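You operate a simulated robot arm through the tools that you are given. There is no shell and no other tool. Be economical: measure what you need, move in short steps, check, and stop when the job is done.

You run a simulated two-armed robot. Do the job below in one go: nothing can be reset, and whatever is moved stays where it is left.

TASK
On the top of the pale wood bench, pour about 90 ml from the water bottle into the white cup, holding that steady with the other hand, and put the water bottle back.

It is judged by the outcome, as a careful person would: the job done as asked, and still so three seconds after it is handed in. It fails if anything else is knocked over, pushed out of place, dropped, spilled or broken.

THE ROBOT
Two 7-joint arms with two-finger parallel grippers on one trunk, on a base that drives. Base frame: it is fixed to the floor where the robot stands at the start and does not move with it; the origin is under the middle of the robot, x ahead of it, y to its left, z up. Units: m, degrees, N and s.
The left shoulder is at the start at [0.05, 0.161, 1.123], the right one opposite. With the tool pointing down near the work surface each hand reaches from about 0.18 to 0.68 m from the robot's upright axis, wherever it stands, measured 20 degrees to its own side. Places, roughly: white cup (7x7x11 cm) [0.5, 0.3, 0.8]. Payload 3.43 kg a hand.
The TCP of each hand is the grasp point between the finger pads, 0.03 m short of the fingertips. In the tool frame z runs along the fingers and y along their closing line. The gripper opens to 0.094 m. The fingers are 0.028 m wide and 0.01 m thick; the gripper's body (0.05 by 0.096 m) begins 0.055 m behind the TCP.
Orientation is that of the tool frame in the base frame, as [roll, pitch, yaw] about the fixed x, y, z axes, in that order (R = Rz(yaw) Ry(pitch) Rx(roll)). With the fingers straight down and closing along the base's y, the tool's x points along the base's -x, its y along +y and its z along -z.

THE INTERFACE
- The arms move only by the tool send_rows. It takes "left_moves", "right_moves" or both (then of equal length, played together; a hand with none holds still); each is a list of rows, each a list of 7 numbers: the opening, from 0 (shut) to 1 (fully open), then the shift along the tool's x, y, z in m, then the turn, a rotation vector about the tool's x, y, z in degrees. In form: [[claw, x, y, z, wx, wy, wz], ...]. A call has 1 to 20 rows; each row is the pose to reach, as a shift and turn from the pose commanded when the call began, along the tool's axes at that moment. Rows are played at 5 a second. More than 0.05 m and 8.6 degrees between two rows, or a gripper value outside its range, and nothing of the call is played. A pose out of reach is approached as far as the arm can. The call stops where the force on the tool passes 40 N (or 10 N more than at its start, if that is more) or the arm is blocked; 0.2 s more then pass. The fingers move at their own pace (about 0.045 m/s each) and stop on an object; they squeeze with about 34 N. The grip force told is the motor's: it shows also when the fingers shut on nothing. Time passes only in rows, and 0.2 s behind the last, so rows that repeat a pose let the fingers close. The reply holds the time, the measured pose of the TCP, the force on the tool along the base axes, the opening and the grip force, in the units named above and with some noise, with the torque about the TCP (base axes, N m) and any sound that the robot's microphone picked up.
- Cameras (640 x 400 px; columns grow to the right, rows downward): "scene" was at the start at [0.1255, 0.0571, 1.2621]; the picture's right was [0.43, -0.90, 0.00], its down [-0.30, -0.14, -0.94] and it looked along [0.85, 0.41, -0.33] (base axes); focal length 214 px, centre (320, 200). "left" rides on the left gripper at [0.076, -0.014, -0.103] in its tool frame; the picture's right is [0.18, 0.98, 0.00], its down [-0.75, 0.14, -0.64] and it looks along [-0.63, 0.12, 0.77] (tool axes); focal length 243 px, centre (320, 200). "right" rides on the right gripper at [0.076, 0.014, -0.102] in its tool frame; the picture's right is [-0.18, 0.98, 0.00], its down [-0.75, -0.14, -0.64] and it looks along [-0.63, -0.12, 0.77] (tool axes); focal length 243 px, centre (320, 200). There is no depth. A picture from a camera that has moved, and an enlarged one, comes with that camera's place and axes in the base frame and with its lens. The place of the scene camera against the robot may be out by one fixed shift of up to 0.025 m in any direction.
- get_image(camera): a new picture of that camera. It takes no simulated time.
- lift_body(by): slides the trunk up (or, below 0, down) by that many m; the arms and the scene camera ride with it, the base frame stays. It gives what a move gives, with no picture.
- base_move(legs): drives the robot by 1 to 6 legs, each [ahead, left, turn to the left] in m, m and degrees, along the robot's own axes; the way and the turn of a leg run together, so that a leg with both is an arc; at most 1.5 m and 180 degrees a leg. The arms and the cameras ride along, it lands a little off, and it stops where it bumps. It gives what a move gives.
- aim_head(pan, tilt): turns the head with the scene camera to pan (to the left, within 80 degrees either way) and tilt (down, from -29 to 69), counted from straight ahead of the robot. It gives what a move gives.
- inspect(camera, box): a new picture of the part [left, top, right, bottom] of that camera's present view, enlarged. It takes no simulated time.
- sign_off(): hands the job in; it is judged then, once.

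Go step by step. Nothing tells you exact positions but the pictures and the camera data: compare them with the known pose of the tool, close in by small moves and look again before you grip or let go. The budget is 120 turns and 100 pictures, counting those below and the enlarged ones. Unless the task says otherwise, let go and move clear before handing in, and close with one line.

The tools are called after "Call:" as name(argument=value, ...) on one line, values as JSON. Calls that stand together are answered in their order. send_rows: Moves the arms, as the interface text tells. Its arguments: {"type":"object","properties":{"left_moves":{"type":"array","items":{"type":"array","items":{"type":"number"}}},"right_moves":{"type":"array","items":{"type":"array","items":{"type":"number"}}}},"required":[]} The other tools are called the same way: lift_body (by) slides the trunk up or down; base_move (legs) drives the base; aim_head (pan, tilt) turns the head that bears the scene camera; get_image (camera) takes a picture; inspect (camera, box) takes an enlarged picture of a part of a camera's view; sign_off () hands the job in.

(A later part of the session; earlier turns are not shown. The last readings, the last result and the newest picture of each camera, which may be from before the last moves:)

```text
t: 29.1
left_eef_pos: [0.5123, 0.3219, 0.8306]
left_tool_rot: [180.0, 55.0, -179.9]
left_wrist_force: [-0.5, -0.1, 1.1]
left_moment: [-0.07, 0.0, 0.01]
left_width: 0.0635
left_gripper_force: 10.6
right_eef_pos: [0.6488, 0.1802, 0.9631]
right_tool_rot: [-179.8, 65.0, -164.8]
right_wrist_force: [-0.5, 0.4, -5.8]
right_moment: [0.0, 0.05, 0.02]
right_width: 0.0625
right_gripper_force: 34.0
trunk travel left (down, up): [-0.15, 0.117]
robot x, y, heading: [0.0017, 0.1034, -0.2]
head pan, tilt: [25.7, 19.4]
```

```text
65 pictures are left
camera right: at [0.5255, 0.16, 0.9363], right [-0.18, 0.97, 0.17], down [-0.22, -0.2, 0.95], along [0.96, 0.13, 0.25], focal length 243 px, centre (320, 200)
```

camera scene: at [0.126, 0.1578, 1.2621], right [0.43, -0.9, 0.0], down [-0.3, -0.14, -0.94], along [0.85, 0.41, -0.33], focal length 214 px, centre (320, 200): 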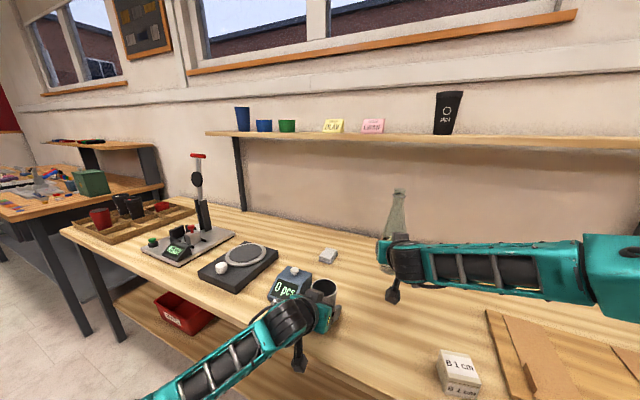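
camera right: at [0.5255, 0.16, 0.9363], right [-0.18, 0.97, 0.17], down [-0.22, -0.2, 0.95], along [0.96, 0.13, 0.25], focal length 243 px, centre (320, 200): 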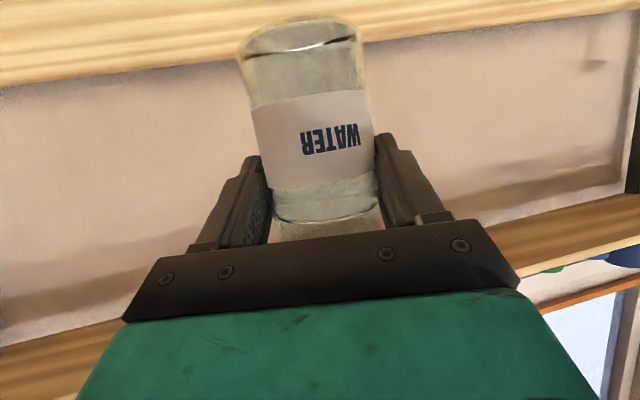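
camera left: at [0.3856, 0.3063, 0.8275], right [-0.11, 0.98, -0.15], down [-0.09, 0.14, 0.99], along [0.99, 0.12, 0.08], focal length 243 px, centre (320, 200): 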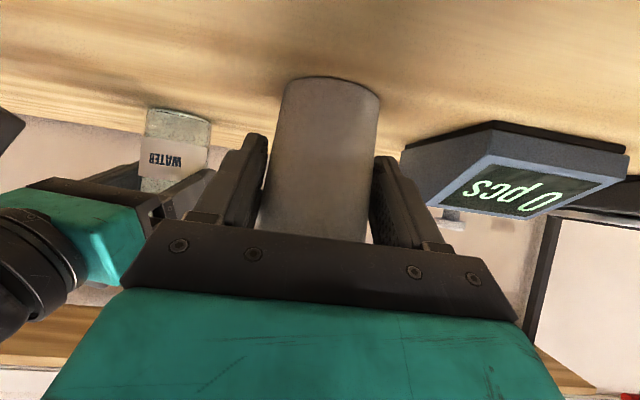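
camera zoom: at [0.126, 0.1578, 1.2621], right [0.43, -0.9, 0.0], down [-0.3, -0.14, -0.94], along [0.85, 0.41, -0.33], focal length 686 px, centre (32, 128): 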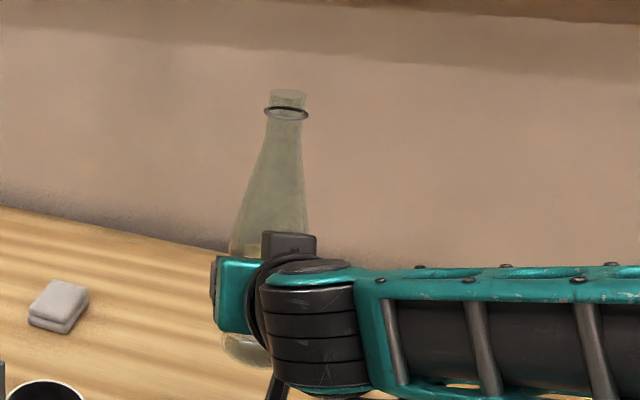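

The bottle is lifted and upright, weighing about 5.8 N. I'll take several readings at rest so I can average out the force noise and measure how much is poured.

Call:
send_rows(right_moves=[[0, 0, 0, 0, 0, 0, 0]])

Call:
send_rows(right_moves=[[0, 0, 0, 0, 0, 0, 0]])

Call:
send_rows(right_moves=[[0, 0, 0, 0, 0, 0, 0]])

Call:
send_rows(right_moves=[[0, 0, 0, 0, 0, 0, 0]])

Call:
send_rows(right_moves=[[0, 0, 0, 0, 0, 0, 0]])

Call:
send_rows(right_moves=[[0, 0, 0, 0, 0, 0, 0]])

Call:
send_rows(right_moves=[[0, 0, 0, 0, 0, 0, 0]])

Call:
send_rows(right_moves=[[0, 0, 0, 0, 0, 0, 0]])

```text
t: 29.6
left_eef_pos: [0.5127, 0.3221, 0.8309]
left_tool_rot: [179.9, 55.2, -179.9]
left_wrist_force: [-1.1, 0.3, 2.7]
left_moment: [-0.04, -0.02, -0.05]
left_width: 0.0634
left_gripper_force: 9.6
right_eef_pos: [0.65, 0.1789, 0.9629]
right_tool_rot: [-179.9, 65.0, -164.7]
right_wrist_force: [-0.7, 0.3, -5.1]
right_moment: [-0.02, 0.11, 0.0]
right_width: 0.0626
right_gripper_force: 33.9
trunk travel left (down, up): [-0.15, 0.117]
robot x, y, heading: [0.002, 0.1015, 0.2]
head pan, tilt: [25.7, 19.4]
```

```text
t: 29.9
left_eef_pos: [0.512, 0.3213, 0.8299]
left_tool_rot: [-180.0, 55.0, -179.8]
left_wrist_force: [-0.7, 0.0, 1.3]
left_moment: [-0.07, 0.01, 0.0]
left_width: 0.0631
left_gripper_force: 9.8
right_eef_pos: [0.6497, 0.1792, 0.9609]
right_tool_rot: [-179.6, 65.0, -164.8]
right_wrist_force: [-0.2, 0.2, -4.9]
right_moment: [-0.03, 0.07, 0.0]
right_width: 0.0623
right_gripper_force: 33.9
trunk travel left (down, up): [-0.15, 0.117]
robot x, y, heading: [-0.0002, 0.0938, -0.1]
head pan, tilt: [25.7, 19.4]
```

```text
t: 30.4
left_eef_pos: [0.5129, 0.3216, 0.8305]
left_tool_rot: [-180.0, 54.9, -180.0]
left_wrist_force: [-1.1, 0.1, 1.9]
left_moment: [-0.04, 0.03, -0.02]
left_width: 0.0633
left_gripper_force: 10.0
right_eef_pos: [0.6496, 0.1799, 0.9624]
right_tool_rot: [-179.6, 65.0, -164.8]
right_wrist_force: [0.0, 0.0, -5.1]
right_moment: [-0.06, 0.09, -0.02]
right_width: 0.0626
right_gripper_force: 33.8
trunk travel left (down, up): [-0.15, 0.117]
robot x, y, heading: [-0.0009, 0.0982, 0.2]
head pan, tilt: [25.7, 19.4]
```

```text
t: 30.8
left_eef_pos: [0.5124, 0.3209, 0.8301]
left_tool_rot: [-180.0, 55.0, -179.8]
left_wrist_force: [-1.4, 0.5, 1.5]
left_moment: [-0.05, -0.02, 0.02]
left_width: 0.0632
left_gripper_force: 9.2
right_eef_pos: [0.6495, 0.1801, 0.9622]
right_tool_rot: [-179.7, 65.0, -164.9]
right_wrist_force: [-0.8, 0.2, -6.0]
right_moment: [-0.03, 0.06, -0.01]
right_width: 0.0625
right_gripper_force: 33.8
trunk travel left (down, up): [-0.15, 0.117]
robot x, y, heading: [0.0022, 0.0997, 0.1]
head pan, tilt: [25.7, 19.4]
```

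```text
t: 31.1
left_eef_pos: [0.5125, 0.3222, 0.83]
left_tool_rot: [-180.0, 55.0, -179.9]
left_wrist_force: [-1.0, 0.8, 1.6]
left_moment: [-0.05, -0.03, 0.01]
left_width: 0.0632
left_gripper_force: 9.9
right_eef_pos: [0.6493, 0.1803, 0.9625]
right_tool_rot: [-179.7, 65.0, -164.9]
right_wrist_force: [0.8, 0.2, -5.6]
right_moment: [-0.01, 0.06, 0.0]
right_width: 0.0625
right_gripper_force: 33.9
trunk travel left (down, up): [-0.15, 0.117]
robot x, y, heading: [-0.0015, 0.099, 0.0]
head pan, tilt: [25.7, 19.4]
```

```text
t: 31.6
left_eef_pos: [0.5123, 0.3221, 0.8298]
left_tool_rot: [-180.0, 55.0, -179.9]
left_wrist_force: [-0.8, 0.6, 1.9]
left_moment: [0.01, -0.01, -0.05]
left_width: 0.0633
left_gripper_force: 10.2
right_eef_pos: [0.65, 0.1795, 0.9629]
right_tool_rot: [-179.7, 65.0, -164.8]
right_wrist_force: [-0.2, -0.4, -5.4]
right_moment: [-0.05, 0.07, 0.01]
right_width: 0.0626
right_gripper_force: 33.9
trunk travel left (down, up): [-0.15, 0.117]
robot x, y, heading: [-0.0018, 0.1019, 0.1]
head pan, tilt: [25.7, 19.4]
```

```text
t: 31.9
left_eef_pos: [0.5115, 0.3218, 0.8293]
left_tool_rot: [-180.0, 54.9, -179.8]
left_wrist_force: [-1.2, 1.3, 1.0]
left_moment: [-0.02, -0.02, 0.01]
left_width: 0.0632
left_gripper_force: 10.3
right_eef_pos: [0.6498, 0.1792, 0.962]
right_tool_rot: [-179.7, 65.0, -164.9]
right_wrist_force: [-0.4, -0.4, -6.5]
right_moment: [-0.01, 0.02, 0.0]
right_width: 0.0621
right_gripper_force: 34.1
trunk travel left (down, up): [-0.15, 0.117]
robot x, y, heading: [-0.0001, 0.0958, -0.1]
head pan, tilt: [25.7, 19.4]
```

```text
t: 32.4
left_eef_pos: [0.5122, 0.3222, 0.8298]
left_tool_rot: [-180.0, 55.0, -179.8]
left_wrist_force: [-1.5, 1.4, 1.6]
left_moment: [0.02, -0.03, -0.02]
left_width: 0.0632
left_gripper_force: 10.1
right_eef_pos: [0.6499, 0.181, 0.9623]
right_tool_rot: [-179.8, 65.0, -164.8]
right_wrist_force: [0.5, -0.8, -5.3]
right_moment: [-0.03, 0.04, -0.03]
right_width: 0.0624
right_gripper_force: 33.9
trunk travel left (down, up): [-0.15, 0.117]
robot x, y, heading: [-0.0025, 0.0986, -0.1]
head pan, tilt: [25.7, 19.4]
```

The average weight is 5.5 N. Now I'll carry the bottle to the pouring point beside the cup and tilt it to 45°, which should still be below the spill angle, then check alignment.

Call:
send_rows(right_moves=[[0, 0.007, 0.001, -0.007, 0, 0, 0], [0, 0.021, 0.0033, -0.021, 0, 0, 0], [0, 0.035, 0.0055, -0.035, 0, 0, 0], [0, 0.05, 0.008, -0.051, 0, 0, 0], [0, 0.062, 0.01, -0.064, 0, 0, 0], [0, 0.0688, 0.0111, -0.0706, 0, 0, 0], [0, 0.0688, 0.0111, -0.0706, 2.1, 0, -4.5], [0, 0.0688, 0.0111, -0.0706, 5.1, 0, -10.9], [0, 0.0688, 0.0111, -0.0706, 8.0, 0, -17.2], [0, 0.0688, 0.0111, -0.0706, 11, 0, -23.6], [0, 0.0688, 0.0111, -0.0706, 14, 0, -29.9], [0, 0.0688, 0.0111, -0.0706, 16.9, 0, -36.2], [0, 0.0688, 0.0111, -0.0706, 19, 0, -40.8], [0, 0.0688, 0.0111, -0.0706, 19, 0, -40.8]])

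Call:
get_image(camera="scene")

Call:
inspect(camera="scene", box=[270, 200, 470, 325])

Call:
get_image(camera="left")

```text
t: 35.4
left_eef_pos: [0.5124, 0.3203, 0.8306]
left_tool_rot: [-180.0, 55.0, -180.0]
left_wrist_force: [-0.4, -0.3, 0.3]
left_moment: [-0.01, -0.03, 0.0]
left_width: 0.0634
left_gripper_force: 10.0
right_eef_pos: [0.557, 0.1667, 0.9329]
right_tool_rot: [-112.7, 39.7, -108.3]
right_wrist_force: [0.2, -0.1, -5.0]
right_moment: [-0.02, 0.04, 0.0]
right_width: 0.0625
right_gripper_force: 33.7
trunk travel left (down, up): [-0.15, 0.117]
robot x, y, heading: [-0.003, 0.0976, 0.1]
head pan, tilt: [25.7, 19.4]
```

```text
64 pictures are left
camera scene: at [0.126, 0.1578, 1.2621], right [0.43, -0.9, 0.0], down [-0.3, -0.14, -0.94], along [0.85, 0.41, -0.33], focal length 214 px, centre (320, 200)
```

scene: 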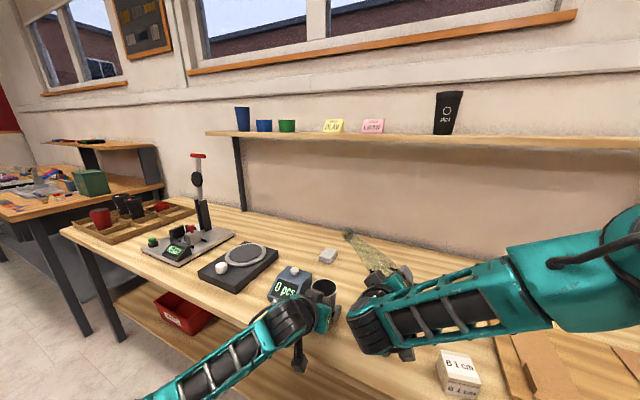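

```text
3.20 times, centred on (370, 262) of scene
camera zoom: at [0.126, 0.1578, 1.2621], right [0.43, -0.9, 0.0], down [-0.3, -0.14, -0.94], along [0.85, 0.41, -0.33], focal length 686 px, centre (160, 0)
```

zoom: 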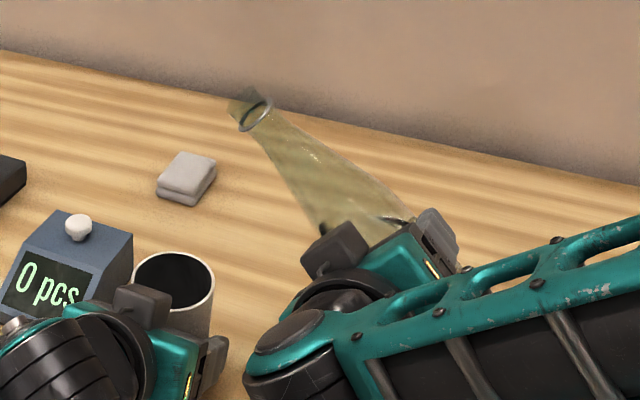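

```text
62 pictures are left
camera left: at [0.386, 0.3063, 0.8272], right [-0.11, 0.98, -0.15], down [-0.09, 0.14, 0.99], along [0.99, 0.12, 0.08], focal length 243 px, centre (320, 200)
```

left: 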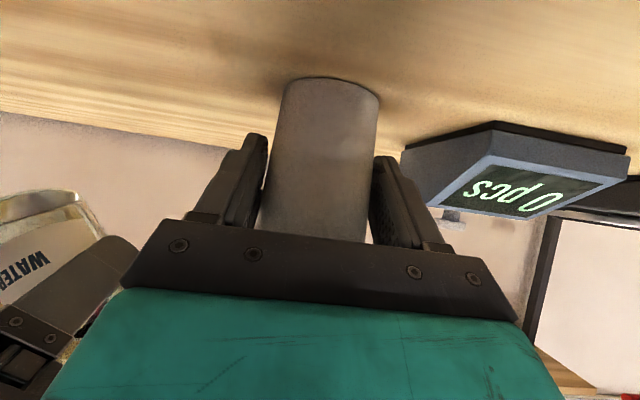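

The mouth lies exactly where the geometry predicts, so the alignment is good. I'll tilt further to about 65° and watch for flow.

Call:
send_rows(right_moves=[[0, 0, 0, 0, 2.1, 0, -4.5], [0, 0, 0, 0, 4.2, 0, -9.06], [0, 0, 0, 0, 6.3, 0, -13.6], [0, 0, 0, 0, 8.5, 0, -18.1], [0, 0, 0, 0, 8.5, 0, -18.1]])

Call:
inspect(camera="scene", box=[270, 200, 470, 325])

```text
t: 36.5
left_eef_pos: [0.5123, 0.3224, 0.8304]
left_tool_rot: [-180.0, 55.0, -179.9]
left_wrist_force: [-1.1, -0.7, 0.4]
left_moment: [-0.02, 0.0, -0.03]
left_width: 0.0632
left_gripper_force: 9.6
right_eef_pos: [0.5572, 0.1664, 0.9313]
right_tool_rot: [-101.0, 22.4, -102.2]
right_wrist_force: [-0.1, -0.6, -5.1]
right_moment: [0.0, 0.08, 0.02]
right_width: 0.0625
right_gripper_force: 34.1
trunk travel left (down, up): [-0.15, 0.117]
robot x, y, heading: [-0.0012, 0.1001, 0.5]
head pan, tilt: [25.7, 19.4]
```

```text
3.20 times, centred on (370, 262) of scene
camera zoom: at [0.126, 0.1578, 1.2621], right [0.43, -0.9, 0.0], down [-0.3, -0.14, -0.94], along [0.85, 0.41, -0.33], focal length 686 px, centre (160, 0)
```

zoom: 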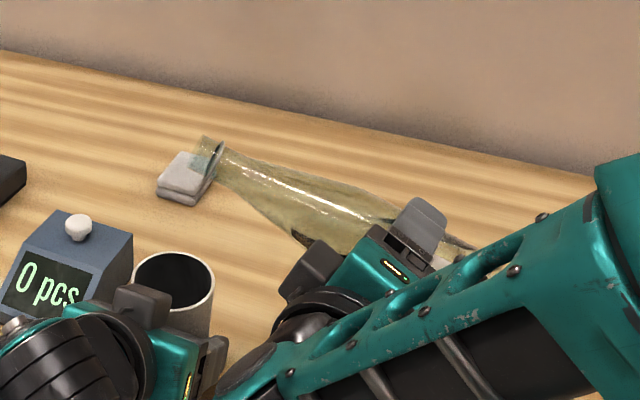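

There's no flow at 65°. I'll continue to about 72°.

Call:
send_rows(right_moves=[[0, 0, 0, 0, 1.5, 0, -3.2], [0, 0, 0, 0, 3, 0, -6.35], [0, 0, 0, 0, 3, 0, -6.35]])

Call:
inspect(camera="scene", box=[270, 200, 470, 325])

```text
t: 37.4
left_eef_pos: [0.5123, 0.3223, 0.8298]
left_tool_rot: [-180.0, 55.0, -179.9]
left_wrist_force: [0.1, 0.3, 0.1]
left_moment: [-0.01, -0.02, -0.03]
left_width: 0.0632
left_gripper_force: 10.2
right_eef_pos: [0.5564, 0.1654, 0.9307]
right_tool_rot: [-97.6, 16.1, -101.1]
right_wrist_force: [0.1, -0.1, -5.4]
right_moment: [-0.03, 0.07, 0.02]
right_width: 0.0623
right_gripper_force: 33.9
trunk travel left (down, up): [-0.15, 0.117]
robot x, y, heading: [0.0002, 0.1, 0.1]
head pan, tilt: [25.7, 19.4]
```

```text
3.20 times, centred on (370, 262) of scene
camera zoom: at [0.126, 0.1578, 1.2621], right [0.43, -0.9, 0.0], down [-0.3, -0.14, -0.94], along [0.85, 0.41, -0.33], focal length 686 px, centre (160, 0)
```

zoom: 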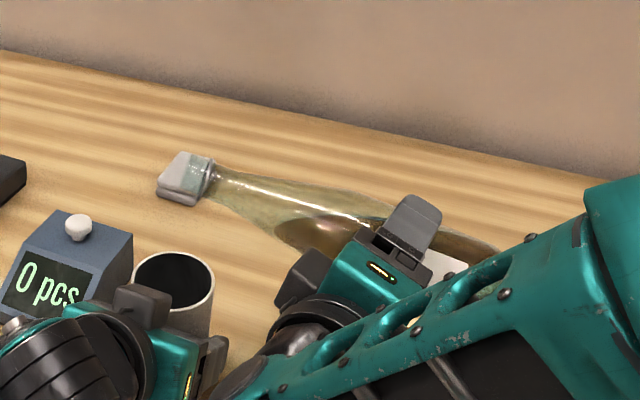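

Still no flow, and the water surface is now in the shoulder of the bottle. Going to 77°.

Call:
send_rows(right_moves=[[0, 0, 0, 0, 1.06, 0, -2.26], [0, 0, 0, 0, 2.1, 0, -4.53], [0, 0, 0, 0, 2.1, 0, -4.53]])

Call:
inspect(camera="scene", box=[270, 200, 470, 325])

```text
t: 38.1
left_eef_pos: [0.5124, 0.3229, 0.83]
left_tool_rot: [180.0, 55.0, -179.8]
left_wrist_force: [-0.6, 0.2, -0.3]
left_moment: [0.01, 0.02, -0.01]
left_width: 0.0632
left_gripper_force: 10.1
right_eef_pos: [0.5569, 0.1658, 0.9315]
right_tool_rot: [-95.4, 11.6, -100.6]
right_wrist_force: [-0.8, -0.2, -6.1]
right_moment: [-0.05, 0.04, -0.02]
right_width: 0.0626
right_gripper_force: 34.4
trunk travel left (down, up): [-0.15, 0.117]
robot x, y, heading: [0.002, 0.1049, 0.1]
head pan, tilt: [25.7, 19.4]
```

```text
3.20 times, centred on (370, 262) of scene
camera zoom: at [0.1261, 0.1578, 1.2621], right [0.43, -0.9, 0.0], down [-0.3, -0.14, -0.94], along [0.85, 0.41, -0.33], focal length 686 px, centre (160, 0)
```

zoom: 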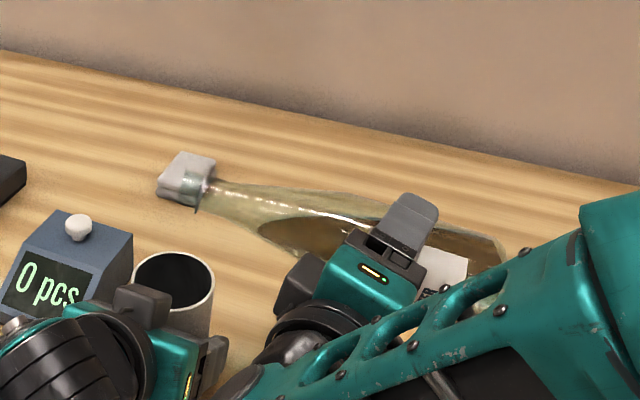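

The surface has reached the lower shoulder at 77°. Going to 81° in small steps.

Call:
send_rows(right_moves=[[0, 0, 0, 0, 0.85, 0, -1.8], [0, 0, 0, 0, 1.7, 0, -3.6], [0, 0, 0, 0, 1.7, 0, -3.6]])

Call:
inspect(camera="scene", box=[270, 200, 470, 325])

```text
t: 39.0
left_eef_pos: [0.5125, 0.3214, 0.8304]
left_tool_rot: [180.0, 54.9, -179.8]
left_wrist_force: [-0.8, -0.9, -0.1]
left_moment: [-0.03, -0.02, 0.01]
left_width: 0.0631
left_gripper_force: 9.8
right_eef_pos: [0.5568, 0.1674, 0.9305]
right_tool_rot: [-93.6, 8.2, -100.2]
right_wrist_force: [-0.5, 0.4, -5.4]
right_moment: [-0.06, 0.02, -0.01]
right_width: 0.0625
right_gripper_force: 33.5
trunk travel left (down, up): [-0.15, 0.117]
robot x, y, heading: [-0.0013, 0.0978, -0.0]
head pan, tilt: [25.7, 19.4]
```

```text
3.20 times, centred on (370, 262) of scene
camera zoom: at [0.1261, 0.1578, 1.2621], right [0.43, -0.9, 0.0], down [-0.3, -0.14, -0.94], along [0.85, 0.41, -0.33], focal length 686 px, centre (160, 0)
```

zoom: 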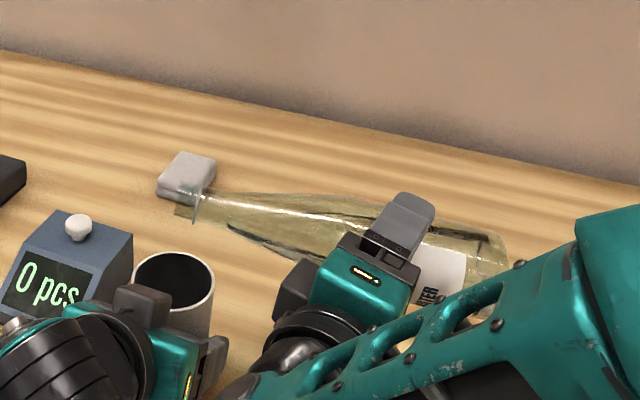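

The surface is nearly at the neck, and the projection confirms the mouth is over the cup. Going to 84°.

Call:
send_rows(right_moves=[[0, 0, 0, 0, 0.65, 0, -1.4], [0, 0, 0, 0, 1.3, 0, -2.7], [0, 0, 0, 0, 1.3, 0, -2.7]])

Call:
inspect(camera="scene", box=[270, 200, 470, 325])

```text
t: 39.8
left_eef_pos: [0.5123, 0.3208, 0.8298]
left_tool_rot: [180.0, 55.1, -180.0]
left_wrist_force: [-0.1, 0.0, 0.2]
left_moment: [-0.01, 0.01, -0.04]
left_width: 0.063
left_gripper_force: 9.8
right_eef_pos: [0.5574, 0.1657, 0.9315]
right_tool_rot: [-92.3, 5.4, -100.2]
right_wrist_force: [0.8, -0.3, -5.1]
right_moment: [-0.1, 0.04, -0.02]
right_width: 0.0623
right_gripper_force: 33.4
trunk travel left (down, up): [-0.15, 0.117]
robot x, y, heading: [-0.0001, 0.1025, 0.3]
head pan, tilt: [25.7, 19.4]
```

```text
3.20 times, centred on (370, 262) of scene
camera zoom: at [0.1261, 0.1578, 1.2621], right [0.43, -0.9, 0.0], down [-0.3, -0.14, -0.94], along [0.85, 0.41, -0.33], focal length 686 px, centre (160, 0)
```

zoom: 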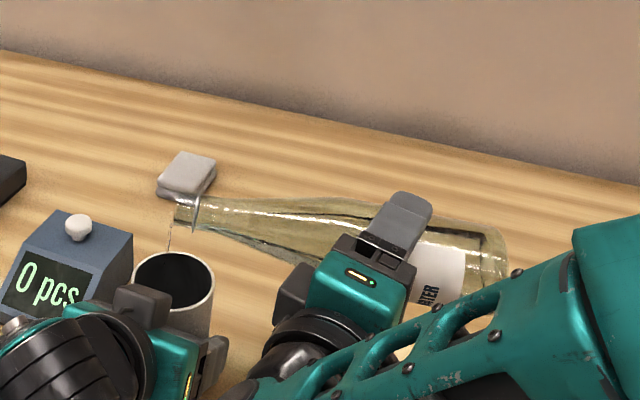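

A thin stream has started and lands inside the cup. I'll add 1.5°, hold, and watch.

Call:
send_rows(right_moves=[[0, 0, 0, 0, 0.3, 0, -0.7], [0, 0, 0, 0, 0.63, 0, -1.36], [0, 0, 0, 0, 0.63, 0, -1.36], [0, 0, 0, 0, 0.63, 0, -1.36]])

Call:
inspect(camera="scene", box=[290, 230, 410, 305])

```text
t: 40.8
left_eef_pos: [0.5124, 0.3199, 0.8302]
left_tool_rot: [180.0, 55.0, -179.9]
left_wrist_force: [-0.5, 0.5, 0.2]
left_moment: [0.0, 0.01, -0.03]
left_width: 0.0632
left_gripper_force: 10.1
right_eef_pos: [0.5574, 0.1661, 0.9314]
right_tool_rot: [-91.7, 4.0, -100.1]
right_wrist_force: [-0.8, 0.4, -4.3]
right_moment: [-0.13, 0.04, 0.01]
right_width: 0.0627
right_gripper_force: 34.5
trunk travel left (down, up): [-0.15, 0.117]
robot x, y, heading: [-0.0003, 0.0979, -0.0]
head pan, tilt: [25.7, 19.4]
```

```text
5.33 times, centred on (350, 268) of scene
camera zoom: at [0.1261, 0.1578, 1.2621], right [0.43, -0.9, 0.0], down [-0.3, -0.14, -0.94], along [0.85, 0.41, -0.33], focal length 1144 px, centre (160, -160)
```

zoom: 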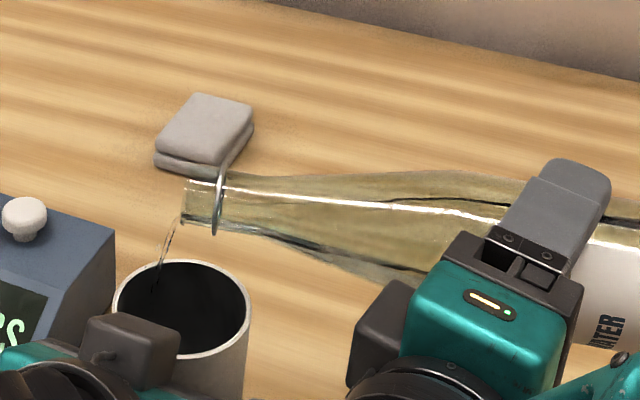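

The stream lands inside but toward the far side of the cup. I'll shift the bottle 8 mm right and 1 cm lower to centre it, while it keeps flowing.

Call:
send_rows(right_moves=[[0, 0.004, 0.0047, 0.0018, 0, 0, 0], [0, 0.0079, 0.0094, 0.0037, 0, 0, 0], [0, 0.0079, 0.0094, 0.0037, 0, 0, 0]])

Call:
inspect(camera="scene", box=[290, 230, 410, 305])

```text
t: 41.5
left_eef_pos: [0.5123, 0.3219, 0.8304]
left_tool_rot: [180.0, 54.9, -180.0]
left_wrist_force: [0.1, 0.6, 0.4]
left_moment: [0.0, -0.02, 0.01]
left_width: 0.0633
left_gripper_force: 10.1
right_eef_pos: [0.559, 0.1581, 0.9212]
right_tool_rot: [-91.6, 4.1, -100.1]
right_wrist_force: [-1.1, -0.4, -6.2]
right_moment: [-0.09, 0.06, 0.0]
right_width: 0.0624
right_gripper_force: 33.4
trunk travel left (down, up): [-0.15, 0.117]
robot x, y, heading: [0.0018, 0.1015, 0.1]
head pan, tilt: [25.7, 19.4]
```

```text
5.33 times, centred on (350, 268) of scene
camera zoom: at [0.1261, 0.1578, 1.2621], right [0.43, -0.9, 0.0], down [-0.3, -0.14, -0.94], along [0.85, 0.41, -0.33], focal length 1144 px, centre (160, -160)
```

zoom: 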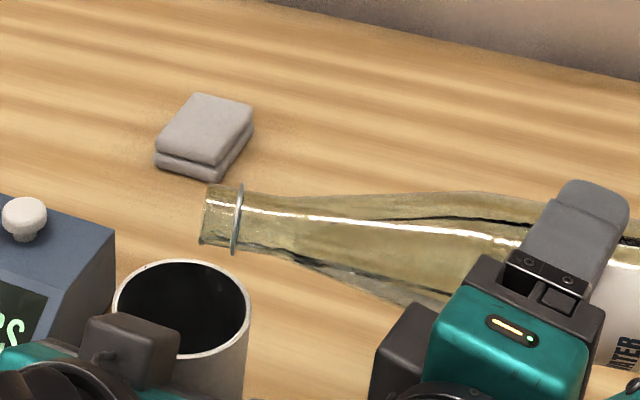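

The flow stopped at equilibrium, and by geometry each further degree releases about 15 ml. I'll add 2°, hold, and look.

Call:
send_rows(right_moves=[[0, 0, 0, 0, 0.42, 0, -0.9], [0, 0, 0, 0, 0.85, 0, -1.8], [0, 0, 0, 0, 0.85, 0, -1.8]])

Call:
inspect(camera="scene", box=[290, 230, 410, 305])

Call:
send_rows(right_moves=[[0, 0, 0, 0, 0, 0, 0], [0, 0, 0, 0, 0, 0, 0], [0, 0, 0, 0, 0, 0, 0], [0, 0, 0, 0, 0, 0, 0]])

Call:
inspect(camera="scene", box=[290, 230, 410, 305])

```text
t: 42.4
left_eef_pos: [0.5132, 0.3204, 0.8299]
left_tool_rot: [-180.0, 55.0, -179.9]
left_wrist_force: [-0.5, 0.3, -1.2]
left_moment: [0.0, 0.01, 0.02]
left_width: 0.0632
left_gripper_force: 10.1
right_eef_pos: [0.5582, 0.159, 0.92]
right_tool_rot: [-90.9, 2.2, -100.1]
right_wrist_force: [0.0, -0.4, -5.7]
right_moment: [-0.1, 0.03, 0.04]
right_width: 0.0624
right_gripper_force: 33.8
trunk travel left (down, up): [-0.15, 0.117]
robot x, y, heading: [0.0007, 0.0997, 0.1]
head pan, tilt: [25.7, 19.4]
```

```text
5.33 times, centred on (350, 268) of scene
camera zoom: at [0.1261, 0.1578, 1.2621], right [0.43, -0.9, 0.0], down [-0.3, -0.14, -0.94], along [0.85, 0.41, -0.33], focal length 1144 px, centre (160, -160)
```

zoom: 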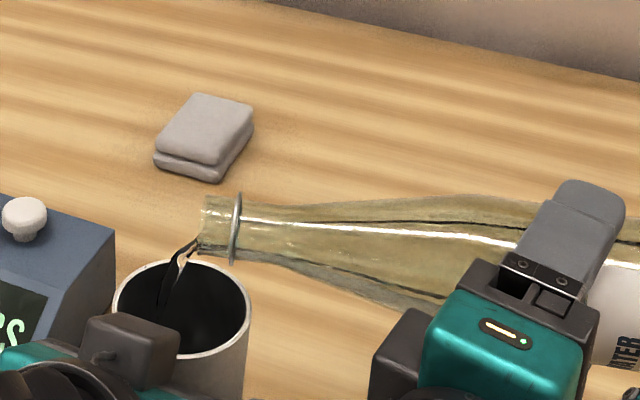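

```text
t: 43.4
left_eef_pos: [0.5133, 0.3211, 0.8296]
left_tool_rot: [180.0, 55.0, -179.9]
left_wrist_force: [-0.9, 0.2, 0.2]
left_moment: [0.0, 0.01, 0.01]
left_width: 0.0631
left_gripper_force: 10.6
right_eef_pos: [0.5587, 0.1587, 0.9206]
right_tool_rot: [-90.9, 2.3, -100.1]
right_wrist_force: [-0.6, -0.2, -4.9]
right_moment: [-0.08, 0.04, -0.02]
right_width: 0.0622
right_gripper_force: 33.4
trunk travel left (down, up): [-0.15, 0.117]
robot x, y, heading: [0.0012, 0.0985, 0.0]
head pan, tilt: [25.7, 19.4]
```

```text
5.33 times, centred on (350, 268) of scene
camera zoom: at [0.1261, 0.1578, 1.2621], right [0.43, -0.9, 0.0], down [-0.3, -0.14, -0.94], along [0.85, 0.41, -0.33], focal length 1144 px, centre (160, -160)
```

zoom: 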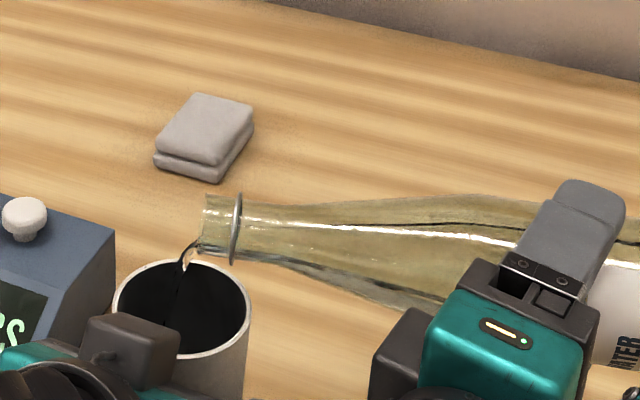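

The stream is landing in the middle of the cup. I'll hold here to let it settle while collecting weight readings.

Call:
send_rows(right_moves=[[0, 0, 0, 0, 0, 0, 0], [0, 0, 0, 0, 0, 0, 0], [0, 0, 0, 0, 0, 0, 0]])

Call:
inspect(camera="scene", box=[290, 230, 410, 305])

Call:
send_rows(right_moves=[[0, 0, 0, 0, 0, 0, 0]])

Call:
send_rows(right_moves=[[0, 0, 0, 0, 0, 0, 0]])

Call:
send_rows(right_moves=[[0, 0, 0, 0, 0, 0, 0]])

Call:
send_rows(right_moves=[[0, 0, 0, 0, 0, 0, 0]])

Call:
send_rows(right_moves=[[0, 0, 0, 0, 0, 0, 0]])

Call:
send_rows(right_moves=[[0, 0, 0, 0, 0, 0, 0]])

Call:
inspect(camera="scene", box=[290, 230, 410, 305])

```text
t: 44.1
left_eef_pos: [0.5125, 0.3218, 0.8315]
left_tool_rot: [180.0, 55.0, -179.9]
left_wrist_force: [-0.2, 0.1, 0.0]
left_moment: [-0.02, -0.01, -0.01]
left_width: 0.0631
left_gripper_force: 10.3
right_eef_pos: [0.5592, 0.1582, 0.9217]
right_tool_rot: [-90.9, 2.3, -100.1]
right_wrist_force: [-0.2, 0.6, -4.7]
right_moment: [-0.1, 0.05, -0.02]
right_width: 0.0624
right_gripper_force: 33.9
trunk travel left (down, up): [-0.15, 0.117]
robot x, y, heading: [0.0003, 0.099, 0.2]
head pan, tilt: [25.7, 19.4]
```

```text
5.33 times, centred on (350, 268) of scene
camera zoom: at [0.1261, 0.1578, 1.2621], right [0.43, -0.9, 0.0], down [-0.3, -0.14, -0.94], along [0.85, 0.41, -0.33], focal length 1144 px, centre (160, -160)
```

zoom: 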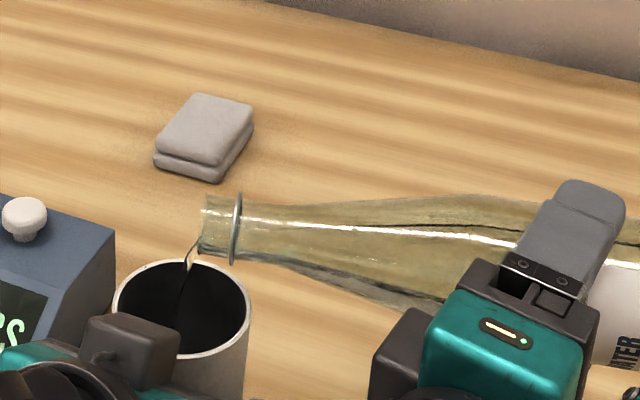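

```text
t: 44.5
left_eef_pos: [0.5123, 0.3213, 0.8308]
left_tool_rot: [-180.0, 55.0, -179.8]
left_wrist_force: [-0.5, 0.3, 1.0]
left_moment: [0.02, -0.05, -0.02]
left_width: 0.0631
left_gripper_force: 9.6
right_eef_pos: [0.5597, 0.1582, 0.9201]
right_tool_rot: [-90.9, 2.2, -100.2]
right_wrist_force: [1.3, 0.4, -4.7]
right_moment: [-0.1, 0.06, -0.02]
right_width: 0.0628
right_gripper_force: 33.9
trunk travel left (down, up): [-0.15, 0.117]
robot x, y, heading: [0.0011, 0.1014, 0.0]
head pan, tilt: [25.7, 19.4]
```

```text
t: 45.0
left_eef_pos: [0.5122, 0.3216, 0.8295]
left_tool_rot: [-180.0, 55.1, -180.0]
left_wrist_force: [0.8, 0.2, 0.1]
left_moment: [-0.02, 0.03, -0.03]
left_width: 0.0631
left_gripper_force: 10.3
right_eef_pos: [0.5583, 0.1587, 0.9213]
right_tool_rot: [-91.0, 2.2, -100.1]
right_wrist_force: [-0.1, 0.4, -5.3]
right_moment: [-0.11, 0.04, -0.02]
right_width: 0.0624
right_gripper_force: 33.9
trunk travel left (down, up): [-0.15, 0.117]
robot x, y, heading: [0.0001, 0.1009, 0.1]
head pan, tilt: [25.7, 19.4]
```

```text
t: 45.4
left_eef_pos: [0.5119, 0.3213, 0.8302]
left_tool_rot: [-180.0, 54.9, -179.9]
left_wrist_force: [-0.3, -1.0, -0.7]
left_moment: [0.0, -0.02, 0.03]
left_width: 0.063
left_gripper_force: 10.4
right_eef_pos: [0.5583, 0.1588, 0.9211]
right_tool_rot: [-90.9, 2.2, -100.2]
right_wrist_force: [-0.7, 0.1, -5.2]
right_moment: [-0.08, 0.02, 0.01]
right_width: 0.0626
right_gripper_force: 34.2
trunk travel left (down, up): [-0.15, 0.117]
robot x, y, heading: [-0.0004, 0.0982, 0.1]
head pan, tilt: [25.7, 19.4]
```

```text
t: 45.8
left_eef_pos: [0.5124, 0.3217, 0.8297]
left_tool_rot: [-179.9, 55.0, -179.9]
left_wrist_force: [-0.6, -0.4, 0.1]
left_moment: [-0.01, 0.02, 0.0]
left_width: 0.0629
left_gripper_force: 10.0
right_eef_pos: [0.5581, 0.158, 0.9213]
right_tool_rot: [-90.9, 2.3, -100.0]
right_wrist_force: [-0.2, 0.1, -4.0]
right_moment: [-0.1, 0.03, 0.01]
right_width: 0.0623
right_gripper_force: 33.8
trunk travel left (down, up): [-0.15, 0.117]
robot x, y, heading: [0.0011, 0.097, 0.2]
head pan, tilt: [25.7, 19.4]
```

```text
t: 46.1
left_eef_pos: [0.5116, 0.322, 0.8302]
left_tool_rot: [180.0, 55.0, -179.9]
left_wrist_force: [0.6, -0.6, 1.0]
left_moment: [0.0, 0.0, -0.01]
left_width: 0.063
left_gripper_force: 9.6
right_eef_pos: [0.5577, 0.1575, 0.9203]
right_tool_rot: [-90.8, 2.3, -100.2]
right_wrist_force: [1.0, -0.9, -5.0]
right_moment: [-0.1, 0.04, -0.03]
right_width: 0.0624
right_gripper_force: 34.6
trunk travel left (down, up): [-0.15, 0.117]
robot x, y, heading: [0.0008, 0.1042, -0.2]
head pan, tilt: [25.7, 19.4]
```

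```text
t: 46.5
left_eef_pos: [0.5121, 0.3217, 0.8291]
left_tool_rot: [179.9, 55.0, -179.9]
left_wrist_force: [-0.7, 0.9, -0.3]
left_moment: [0.02, -0.03, -0.01]
left_width: 0.0631
left_gripper_force: 9.8
right_eef_pos: [0.5582, 0.1579, 0.9218]
right_tool_rot: [-90.9, 2.3, -100.2]
right_wrist_force: [0.6, -0.4, -5.2]
right_moment: [-0.1, 0.01, 0.01]
right_width: 0.0624
right_gripper_force: 34.2
trunk travel left (down, up): [-0.15, 0.117]
robot x, y, heading: [0.0006, 0.1036, 0.0]
head pan, tilt: [25.7, 19.4]
```

```text
5.33 times, centred on (350, 268) of scene
camera zoom: at [0.1261, 0.1578, 1.2621], right [0.43, -0.9, 0.0], down [-0.3, -0.14, -0.94], along [0.85, 0.41, -0.33], focal length 1144 px, centre (160, -160)
```

zoom: 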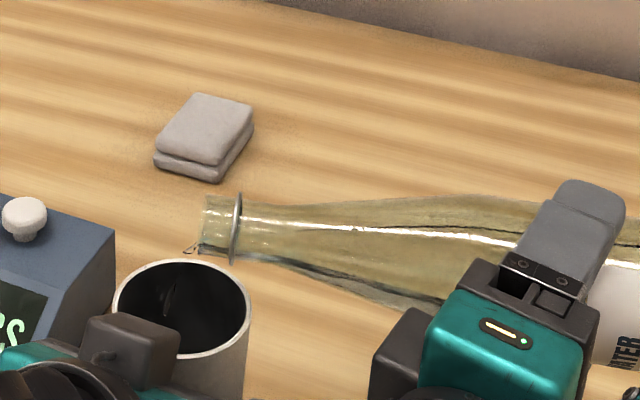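

The flow has stopped by itself. By weight about 65±25 ml left the bottle, and by tilt geometry (flow began at about 83.3°, now at 87.5°) about 90 ml. I'll turn the bottle upright and check the level before deciding on more.

Call:
send_rows(right_moves=[[0, 0, 0, 0, -3.35, 0, 7.2], [0, 0, 0, 0, -6.7, 0, 14.4], [0, 0, 0, 0, -10.1, 0, 21.6], [0, 0, 0, 0, -13.4, 0, 28.8], [0, 0, 0, 0, -16.8, 0, 36], [0, 0, 0, 0, -20.1, 0, 43.1], [0, 0, 0, 0, -23.5, 0, 50.3], [0, 0, 0, 0, -26.8, 0, 57.5], [0, 0, 0, 0, -30.2, 0, 64.7], [0, 0, 0, 0, -33.6, 0, 71.9], [0, 0, 0, 0, -36.9, 0, 79.1], [0, 0, 0, 0, -36.9, 0, 79.1], [0, 0, 0, 0, -36.9, 0, 79.1], [0, 0, 0, 0, -36.9, 0, 79.1]])

Call:
get_image(camera="right")

Call:
inspect(camera="scene", box=[270, 180, 470, 305])

Call:
send_rows(right_moves=[[0, 0, 0, 0, 0, 0, 0]])

Call:
send_rows(right_moves=[[0, 0, 0, 0, 0, 0, 0]])

Call:
send_rows(right_moves=[[0, 0, 0, 0, 0, 0, 0]])

Call:
send_rows(right_moves=[[0, 0, 0, 0, 0, 0, 0]])

Call:
send_rows(right_moves=[[0, 0, 0, 0, 0, 0, 0]])

Call:
send_rows(right_moves=[[0, 0, 0, 0, 0, 0, 0]])

Call:
send_rows(right_moves=[[0, 0, 0, 0, 0, 0, 0]])

Call:
send_rows(right_moves=[[0, 0, 0, 0, 0, 0, 0]])

```text
t: 49.5
left_eef_pos: [0.5131, 0.3223, 0.83]
left_tool_rot: [-179.9, 54.9, -179.9]
left_wrist_force: [-0.4, 0.7, -0.6]
left_moment: [-0.01, 0.01, -0.02]
left_width: 0.0631
left_gripper_force: 10.0
right_eef_pos: [0.5598, 0.1588, 0.9201]
right_tool_rot: [-179.3, 65.1, -164.4]
right_wrist_force: [1.1, -0.1, -5.1]
right_moment: [0.0, 0.05, 0.02]
right_width: 0.0624
right_gripper_force: 34.6
trunk travel left (down, up): [-0.15, 0.117]
robot x, y, heading: [-0.0043, 0.0992, 0.3]
head pan, tilt: [25.7, 19.4]
```

```text
50 pictures are left
camera right: at [0.4352, 0.1391, 0.8945], right [-0.18, 0.97, 0.16], down [-0.22, -0.2, 0.95], along [0.96, 0.13, 0.25], focal length 243 px, centre (320, 200)
```

right: 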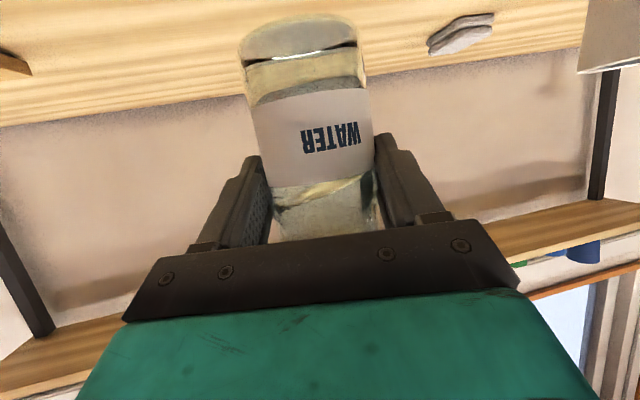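

```text
3.20 times, centred on (370, 242) of scene
camera zoom: at [0.1261, 0.1578, 1.2621], right [0.43, -0.9, 0.0], down [-0.3, -0.14, -0.94], along [0.85, 0.41, -0.33], focal length 686 px, centre (160, 64)
```

zoom: 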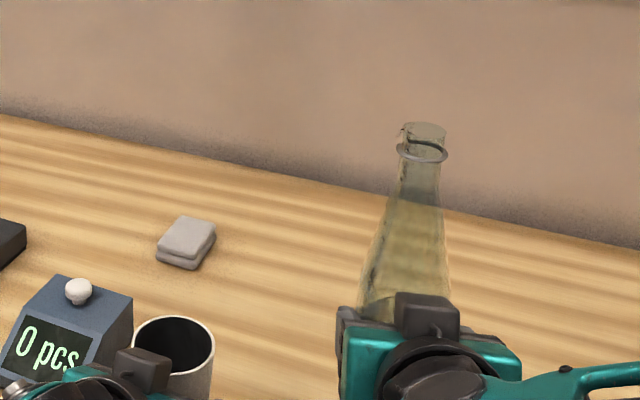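

```text
t: 50.0
left_eef_pos: [0.5125, 0.3211, 0.8299]
left_tool_rot: [179.9, 55.1, -179.9]
left_wrist_force: [-0.2, -0.6, 0.5]
left_moment: [-0.02, 0.02, -0.01]
left_width: 0.063
left_gripper_force: 10.2
right_eef_pos: [0.5591, 0.1582, 0.9206]
right_tool_rot: [-179.3, 65.1, -164.4]
right_wrist_force: [1.1, -0.1, -5.2]
right_moment: [0.0, 0.09, 0.01]
right_width: 0.0625
right_gripper_force: 34.5
trunk travel left (down, up): [-0.15, 0.117]
robot x, y, heading: [0.0026, 0.102, 0.1]
head pan, tilt: [25.7, 19.4]
```

```text
t: 50.4
left_eef_pos: [0.514, 0.3219, 0.8301]
left_tool_rot: [180.0, 55.0, -180.0]
left_wrist_force: [-0.2, 0.3, -0.2]
left_moment: [0.0, 0.03, 0.02]
left_width: 0.0633
left_gripper_force: 10.1
right_eef_pos: [0.5578, 0.1573, 0.9207]
right_tool_rot: [-179.3, 65.2, -164.4]
right_wrist_force: [-0.3, -0.1, -5.2]
right_moment: [0.0, 0.03, 0.01]
right_width: 0.0623
right_gripper_force: 33.6
trunk travel left (down, up): [-0.15, 0.117]
robot x, y, heading: [0.0017, 0.1012, 0.2]
head pan, tilt: [25.7, 19.4]
```

```text
t: 50.8
left_eef_pos: [0.5118, 0.3217, 0.8299]
left_tool_rot: [-179.9, 55.0, -179.8]
left_wrist_force: [-0.1, -0.2, 0.0]
left_moment: [0.01, 0.01, 0.01]
left_width: 0.063
left_gripper_force: 9.8
right_eef_pos: [0.5602, 0.1588, 0.9205]
right_tool_rot: [-179.4, 65.1, -164.4]
right_wrist_force: [-0.4, 0.5, -4.8]
right_moment: [0.0, 0.02, 0.0]
right_width: 0.0623
right_gripper_force: 34.3
trunk travel left (down, up): [-0.15, 0.117]
robot x, y, heading: [-0.0018, 0.1024, 0.0]
head pan, tilt: [25.7, 19.4]
```

```text
t: 51.1
left_eef_pos: [0.5124, 0.3225, 0.8307]
left_tool_rot: [180.0, 55.0, -179.9]
left_wrist_force: [0.5, 0.8, 0.4]
left_moment: [-0.02, 0.02, 0.01]
left_width: 0.0633
left_gripper_force: 9.7
right_eef_pos: [0.559, 0.1592, 0.9202]
right_tool_rot: [-179.4, 65.0, -164.4]
right_wrist_force: [0.4, -0.5, -4.4]
right_moment: [-0.06, 0.09, 0.0]
right_width: 0.0622
right_gripper_force: 34.5
trunk travel left (down, up): [-0.15, 0.117]
robot x, y, heading: [0.0028, 0.1013, 0.1]
head pan, tilt: [25.7, 19.4]
```

```text
t: 51.5
left_eef_pos: [0.5116, 0.3218, 0.8291]
left_tool_rot: [180.0, 54.9, -179.9]
left_wrist_force: [0.4, -0.6, -0.4]
left_moment: [-0.02, 0.01, -0.02]
left_width: 0.0632
left_gripper_force: 10.4
right_eef_pos: [0.5597, 0.1578, 0.9207]
right_tool_rot: [-179.3, 65.1, -164.4]
right_wrist_force: [0.1, -0.1, -4.1]
right_moment: [-0.03, 0.04, 0.02]
right_width: 0.0623
right_gripper_force: 33.7
trunk travel left (down, up): [-0.15, 0.117]
robot x, y, heading: [-0.0022, 0.0961, -0.1]
head pan, tilt: [25.7, 19.4]
```

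```text
t: 52.0
left_eef_pos: [0.5125, 0.3217, 0.8304]
left_tool_rot: [-180.0, 54.9, -180.0]
left_wrist_force: [0.3, -0.6, 0.0]
left_moment: [-0.03, 0.04, 0.02]
left_width: 0.0632
left_gripper_force: 10.1
right_eef_pos: [0.5591, 0.1577, 0.9216]
right_tool_rot: [-179.3, 65.1, -164.4]
right_wrist_force: [0.5, 0.1, -5.2]
right_moment: [-0.07, 0.08, 0.02]
right_width: 0.0623
right_gripper_force: 34.1
trunk travel left (down, up): [-0.15, 0.117]
robot x, y, heading: [0.0038, 0.0996, 0.1]
head pan, tilt: [25.7, 19.4]
```

```text
t: 52.4
left_eef_pos: [0.5114, 0.323, 0.8301]
left_tool_rot: [-180.0, 55.0, -179.9]
left_wrist_force: [-0.7, 0.3, -0.1]
left_moment: [-0.04, 0.01, 0.01]
left_width: 0.0629
left_gripper_force: 9.9
right_eef_pos: [0.5585, 0.1582, 0.9209]
right_tool_rot: [-179.3, 65.1, -164.4]
right_wrist_force: [-0.9, -1.1, -4.8]
right_moment: [-0.03, 0.07, 0.04]
right_width: 0.0621
right_gripper_force: 34.0
trunk travel left (down, up): [-0.15, 0.117]
robot x, y, heading: [-0.0014, 0.1003, -0.1]
head pan, tilt: [25.7, 19.4]
```

```text
t: 52.8
left_eef_pos: [0.5125, 0.3213, 0.8296]
left_tool_rot: [179.9, 54.9, -179.9]
left_wrist_force: [-0.6, 0.1, 0.4]
left_moment: [0.0, 0.03, -0.02]
left_width: 0.0632
left_gripper_force: 9.8
right_eef_pos: [0.5596, 0.1575, 0.9203]
right_tool_rot: [-179.2, 65.2, -164.3]
right_wrist_force: [0.7, -0.3, -5.0]
right_moment: [0.01, 0.08, -0.03]
right_width: 0.0622
right_gripper_force: 33.8
trunk travel left (down, up): [-0.15, 0.117]
robot x, y, heading: [0.0018, 0.1003, 0.2]
head pan, tilt: [25.7, 19.4]
```

By weight (16 readings) about 66±20 ml has gone. The water has settled now, so I'll check the level through the glass.

Call:
inspect(camera="right", box=[230, 0, 400, 240])

Call:
inspect(camera="left", box=[0, 40, 260, 240])

```text
1.67 times, centred on (315, 120) of right
camera zoom: at [0.4353, 0.1391, 0.8945], right [-0.18, 0.97, 0.16], down [-0.22, -0.2, 0.95], along [0.96, 0.14, 0.25], focal length 404 px, centre (328, 333)
```

zoom: 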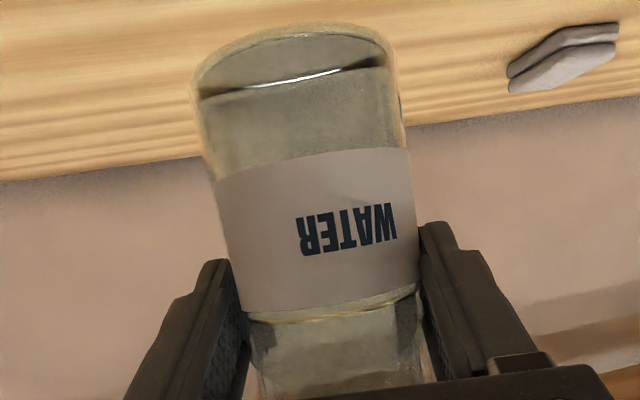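

```text
2.00 times, centred on (130, 140) of left
camera zoom: at [0.3861, 0.3063, 0.8272], right [-0.11, 0.98, -0.15], down [-0.09, 0.14, 0.99], along [0.99, 0.12, 0.08], focal length 485 px, centre (700, 320)
```

zoom: 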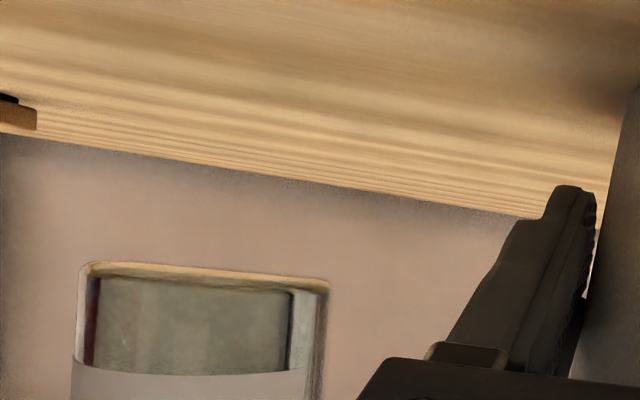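

The level readings disagree: the wrist view suggests less was poured than the geometry does. I'll set the bottle back at its original spot so I can view the level unobstructed, and keep holding the cup.

Call:
send_rows(right_moves=[[0, -0.006, -0.001, 0.013, 0, 0, 0], [0, -0.016, -0.002, 0.034, 0, 0, 0], [0, -0.026, -0.003, 0.056, 0, 0, 0], [0, -0.035, -0.004, 0.075, 0, 0, 0], [0, -0.0389, -0.0043, 0.0834, 0, 0, 0], [0, -0.0209, -0.0043, 0.0918, 0, 0, 0], [0, -0.003, -0.0043, 0.1002, 0, 0, 0], [0, 0.01, -0.0043, 0.1063, 0, 0, 0], [0, 0.017, -0.0043, 0.1095, 0, 0, 0], [0, 0.0213, -0.0043, 0.1115, 0, 0, 0], [0, 0.0213, -0.0043, 0.1115, 0, 0, 0]])

Call:
get_image(camera="right")

```text
t: 55.1
left_eef_pos: [0.512, 0.3209, 0.8299]
left_tool_rot: [180.0, 55.0, -179.9]
left_wrist_force: [-0.4, 0.3, 0.1]
left_moment: [-0.06, -0.03, 0.01]
left_width: 0.063
left_gripper_force: 9.5
right_eef_pos: [0.6501, 0.1789, 0.8552]
right_tool_rot: [-179.3, 65.2, -164.4]
right_wrist_force: [-0.5, -0.6, -4.6]
right_moment: [-0.03, 0.05, -0.02]
right_width: 0.0623
right_gripper_force: 34.4
trunk travel left (down, up): [-0.15, 0.117]
robot x, y, heading: [0.0008, 0.1009, 0.0]
head pan, tilt: [25.7, 19.4]
```

```text
46 pictures are left
camera right: at [0.5258, 0.1587, 0.8285], right [-0.18, 0.97, 0.16], down [-0.22, -0.2, 0.95], along [0.96, 0.14, 0.25], focal length 243 px, centre (320, 200)
```

right: 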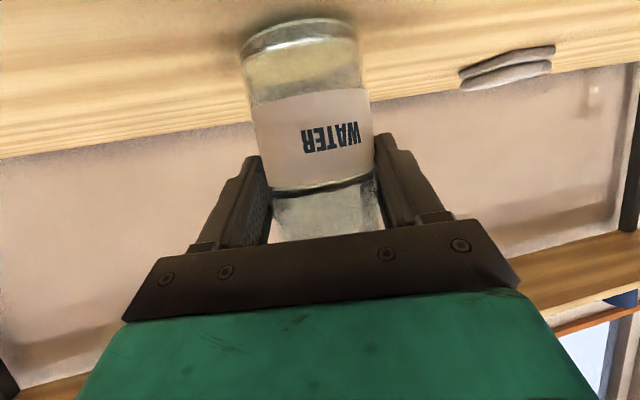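

It's still hanging about 1–2 mm above the bench. Lowering in fine steps until the bench takes the weight.

Call:
send_rows(right_moves=[[0, 0.0009, 0, 0.0004, 0, 0, 0], [0, 0.0018, 0, 0.0008, 0, 0, 0], [0, 0.0018, 0, 0.0008, 0, 0, 0]])

Call:
send_rows(right_moves=[[0, 0.0009, 0, 0.0004, 0, 0, 0], [0, 0.0009, 0, 0.0004, 0, 0, 0]])

```text
t: 56.0
left_eef_pos: [0.5107, 0.321, 0.8301]
left_tool_rot: [-180.0, 55.0, -179.9]
left_wrist_force: [-0.2, -0.6, -0.1]
left_moment: [0.01, 0.01, 0.01]
left_width: 0.0628
left_gripper_force: 9.6
right_eef_pos: [0.6496, 0.1772, 0.8549]
right_tool_rot: [-179.3, 65.4, -164.5]
right_wrist_force: [-0.4, 0.8, 0.6]
right_moment: [0.09, 0.07, 0.01]
right_width: 0.0623
right_gripper_force: 33.9
trunk travel left (down, up): [-0.15, 0.117]
robot x, y, heading: [0.0033, 0.1006, 0.2]
head pan, tilt: [25.7, 19.4]
```

```text
t: 56.5
left_eef_pos: [0.5118, 0.3224, 0.83]
left_tool_rot: [-180.0, 55.1, -179.8]
left_wrist_force: [0.3, -0.6, -0.8]
left_moment: [0.02, 0.0, 0.0]
left_width: 0.0631
left_gripper_force: 9.6
right_eef_pos: [0.6494, 0.1783, 0.8525]
right_tool_rot: [-179.2, 65.4, -164.4]
right_wrist_force: [-1.9, -2.2, 7.9]
right_moment: [0.13, 0.21, 0.02]
right_width: 0.0624
right_gripper_force: 34.3
trunk travel left (down, up): [-0.15, 0.117]
robot x, y, heading: [-0.0003, 0.0968, 0.2]
head pan, tilt: [25.7, 19.4]
```

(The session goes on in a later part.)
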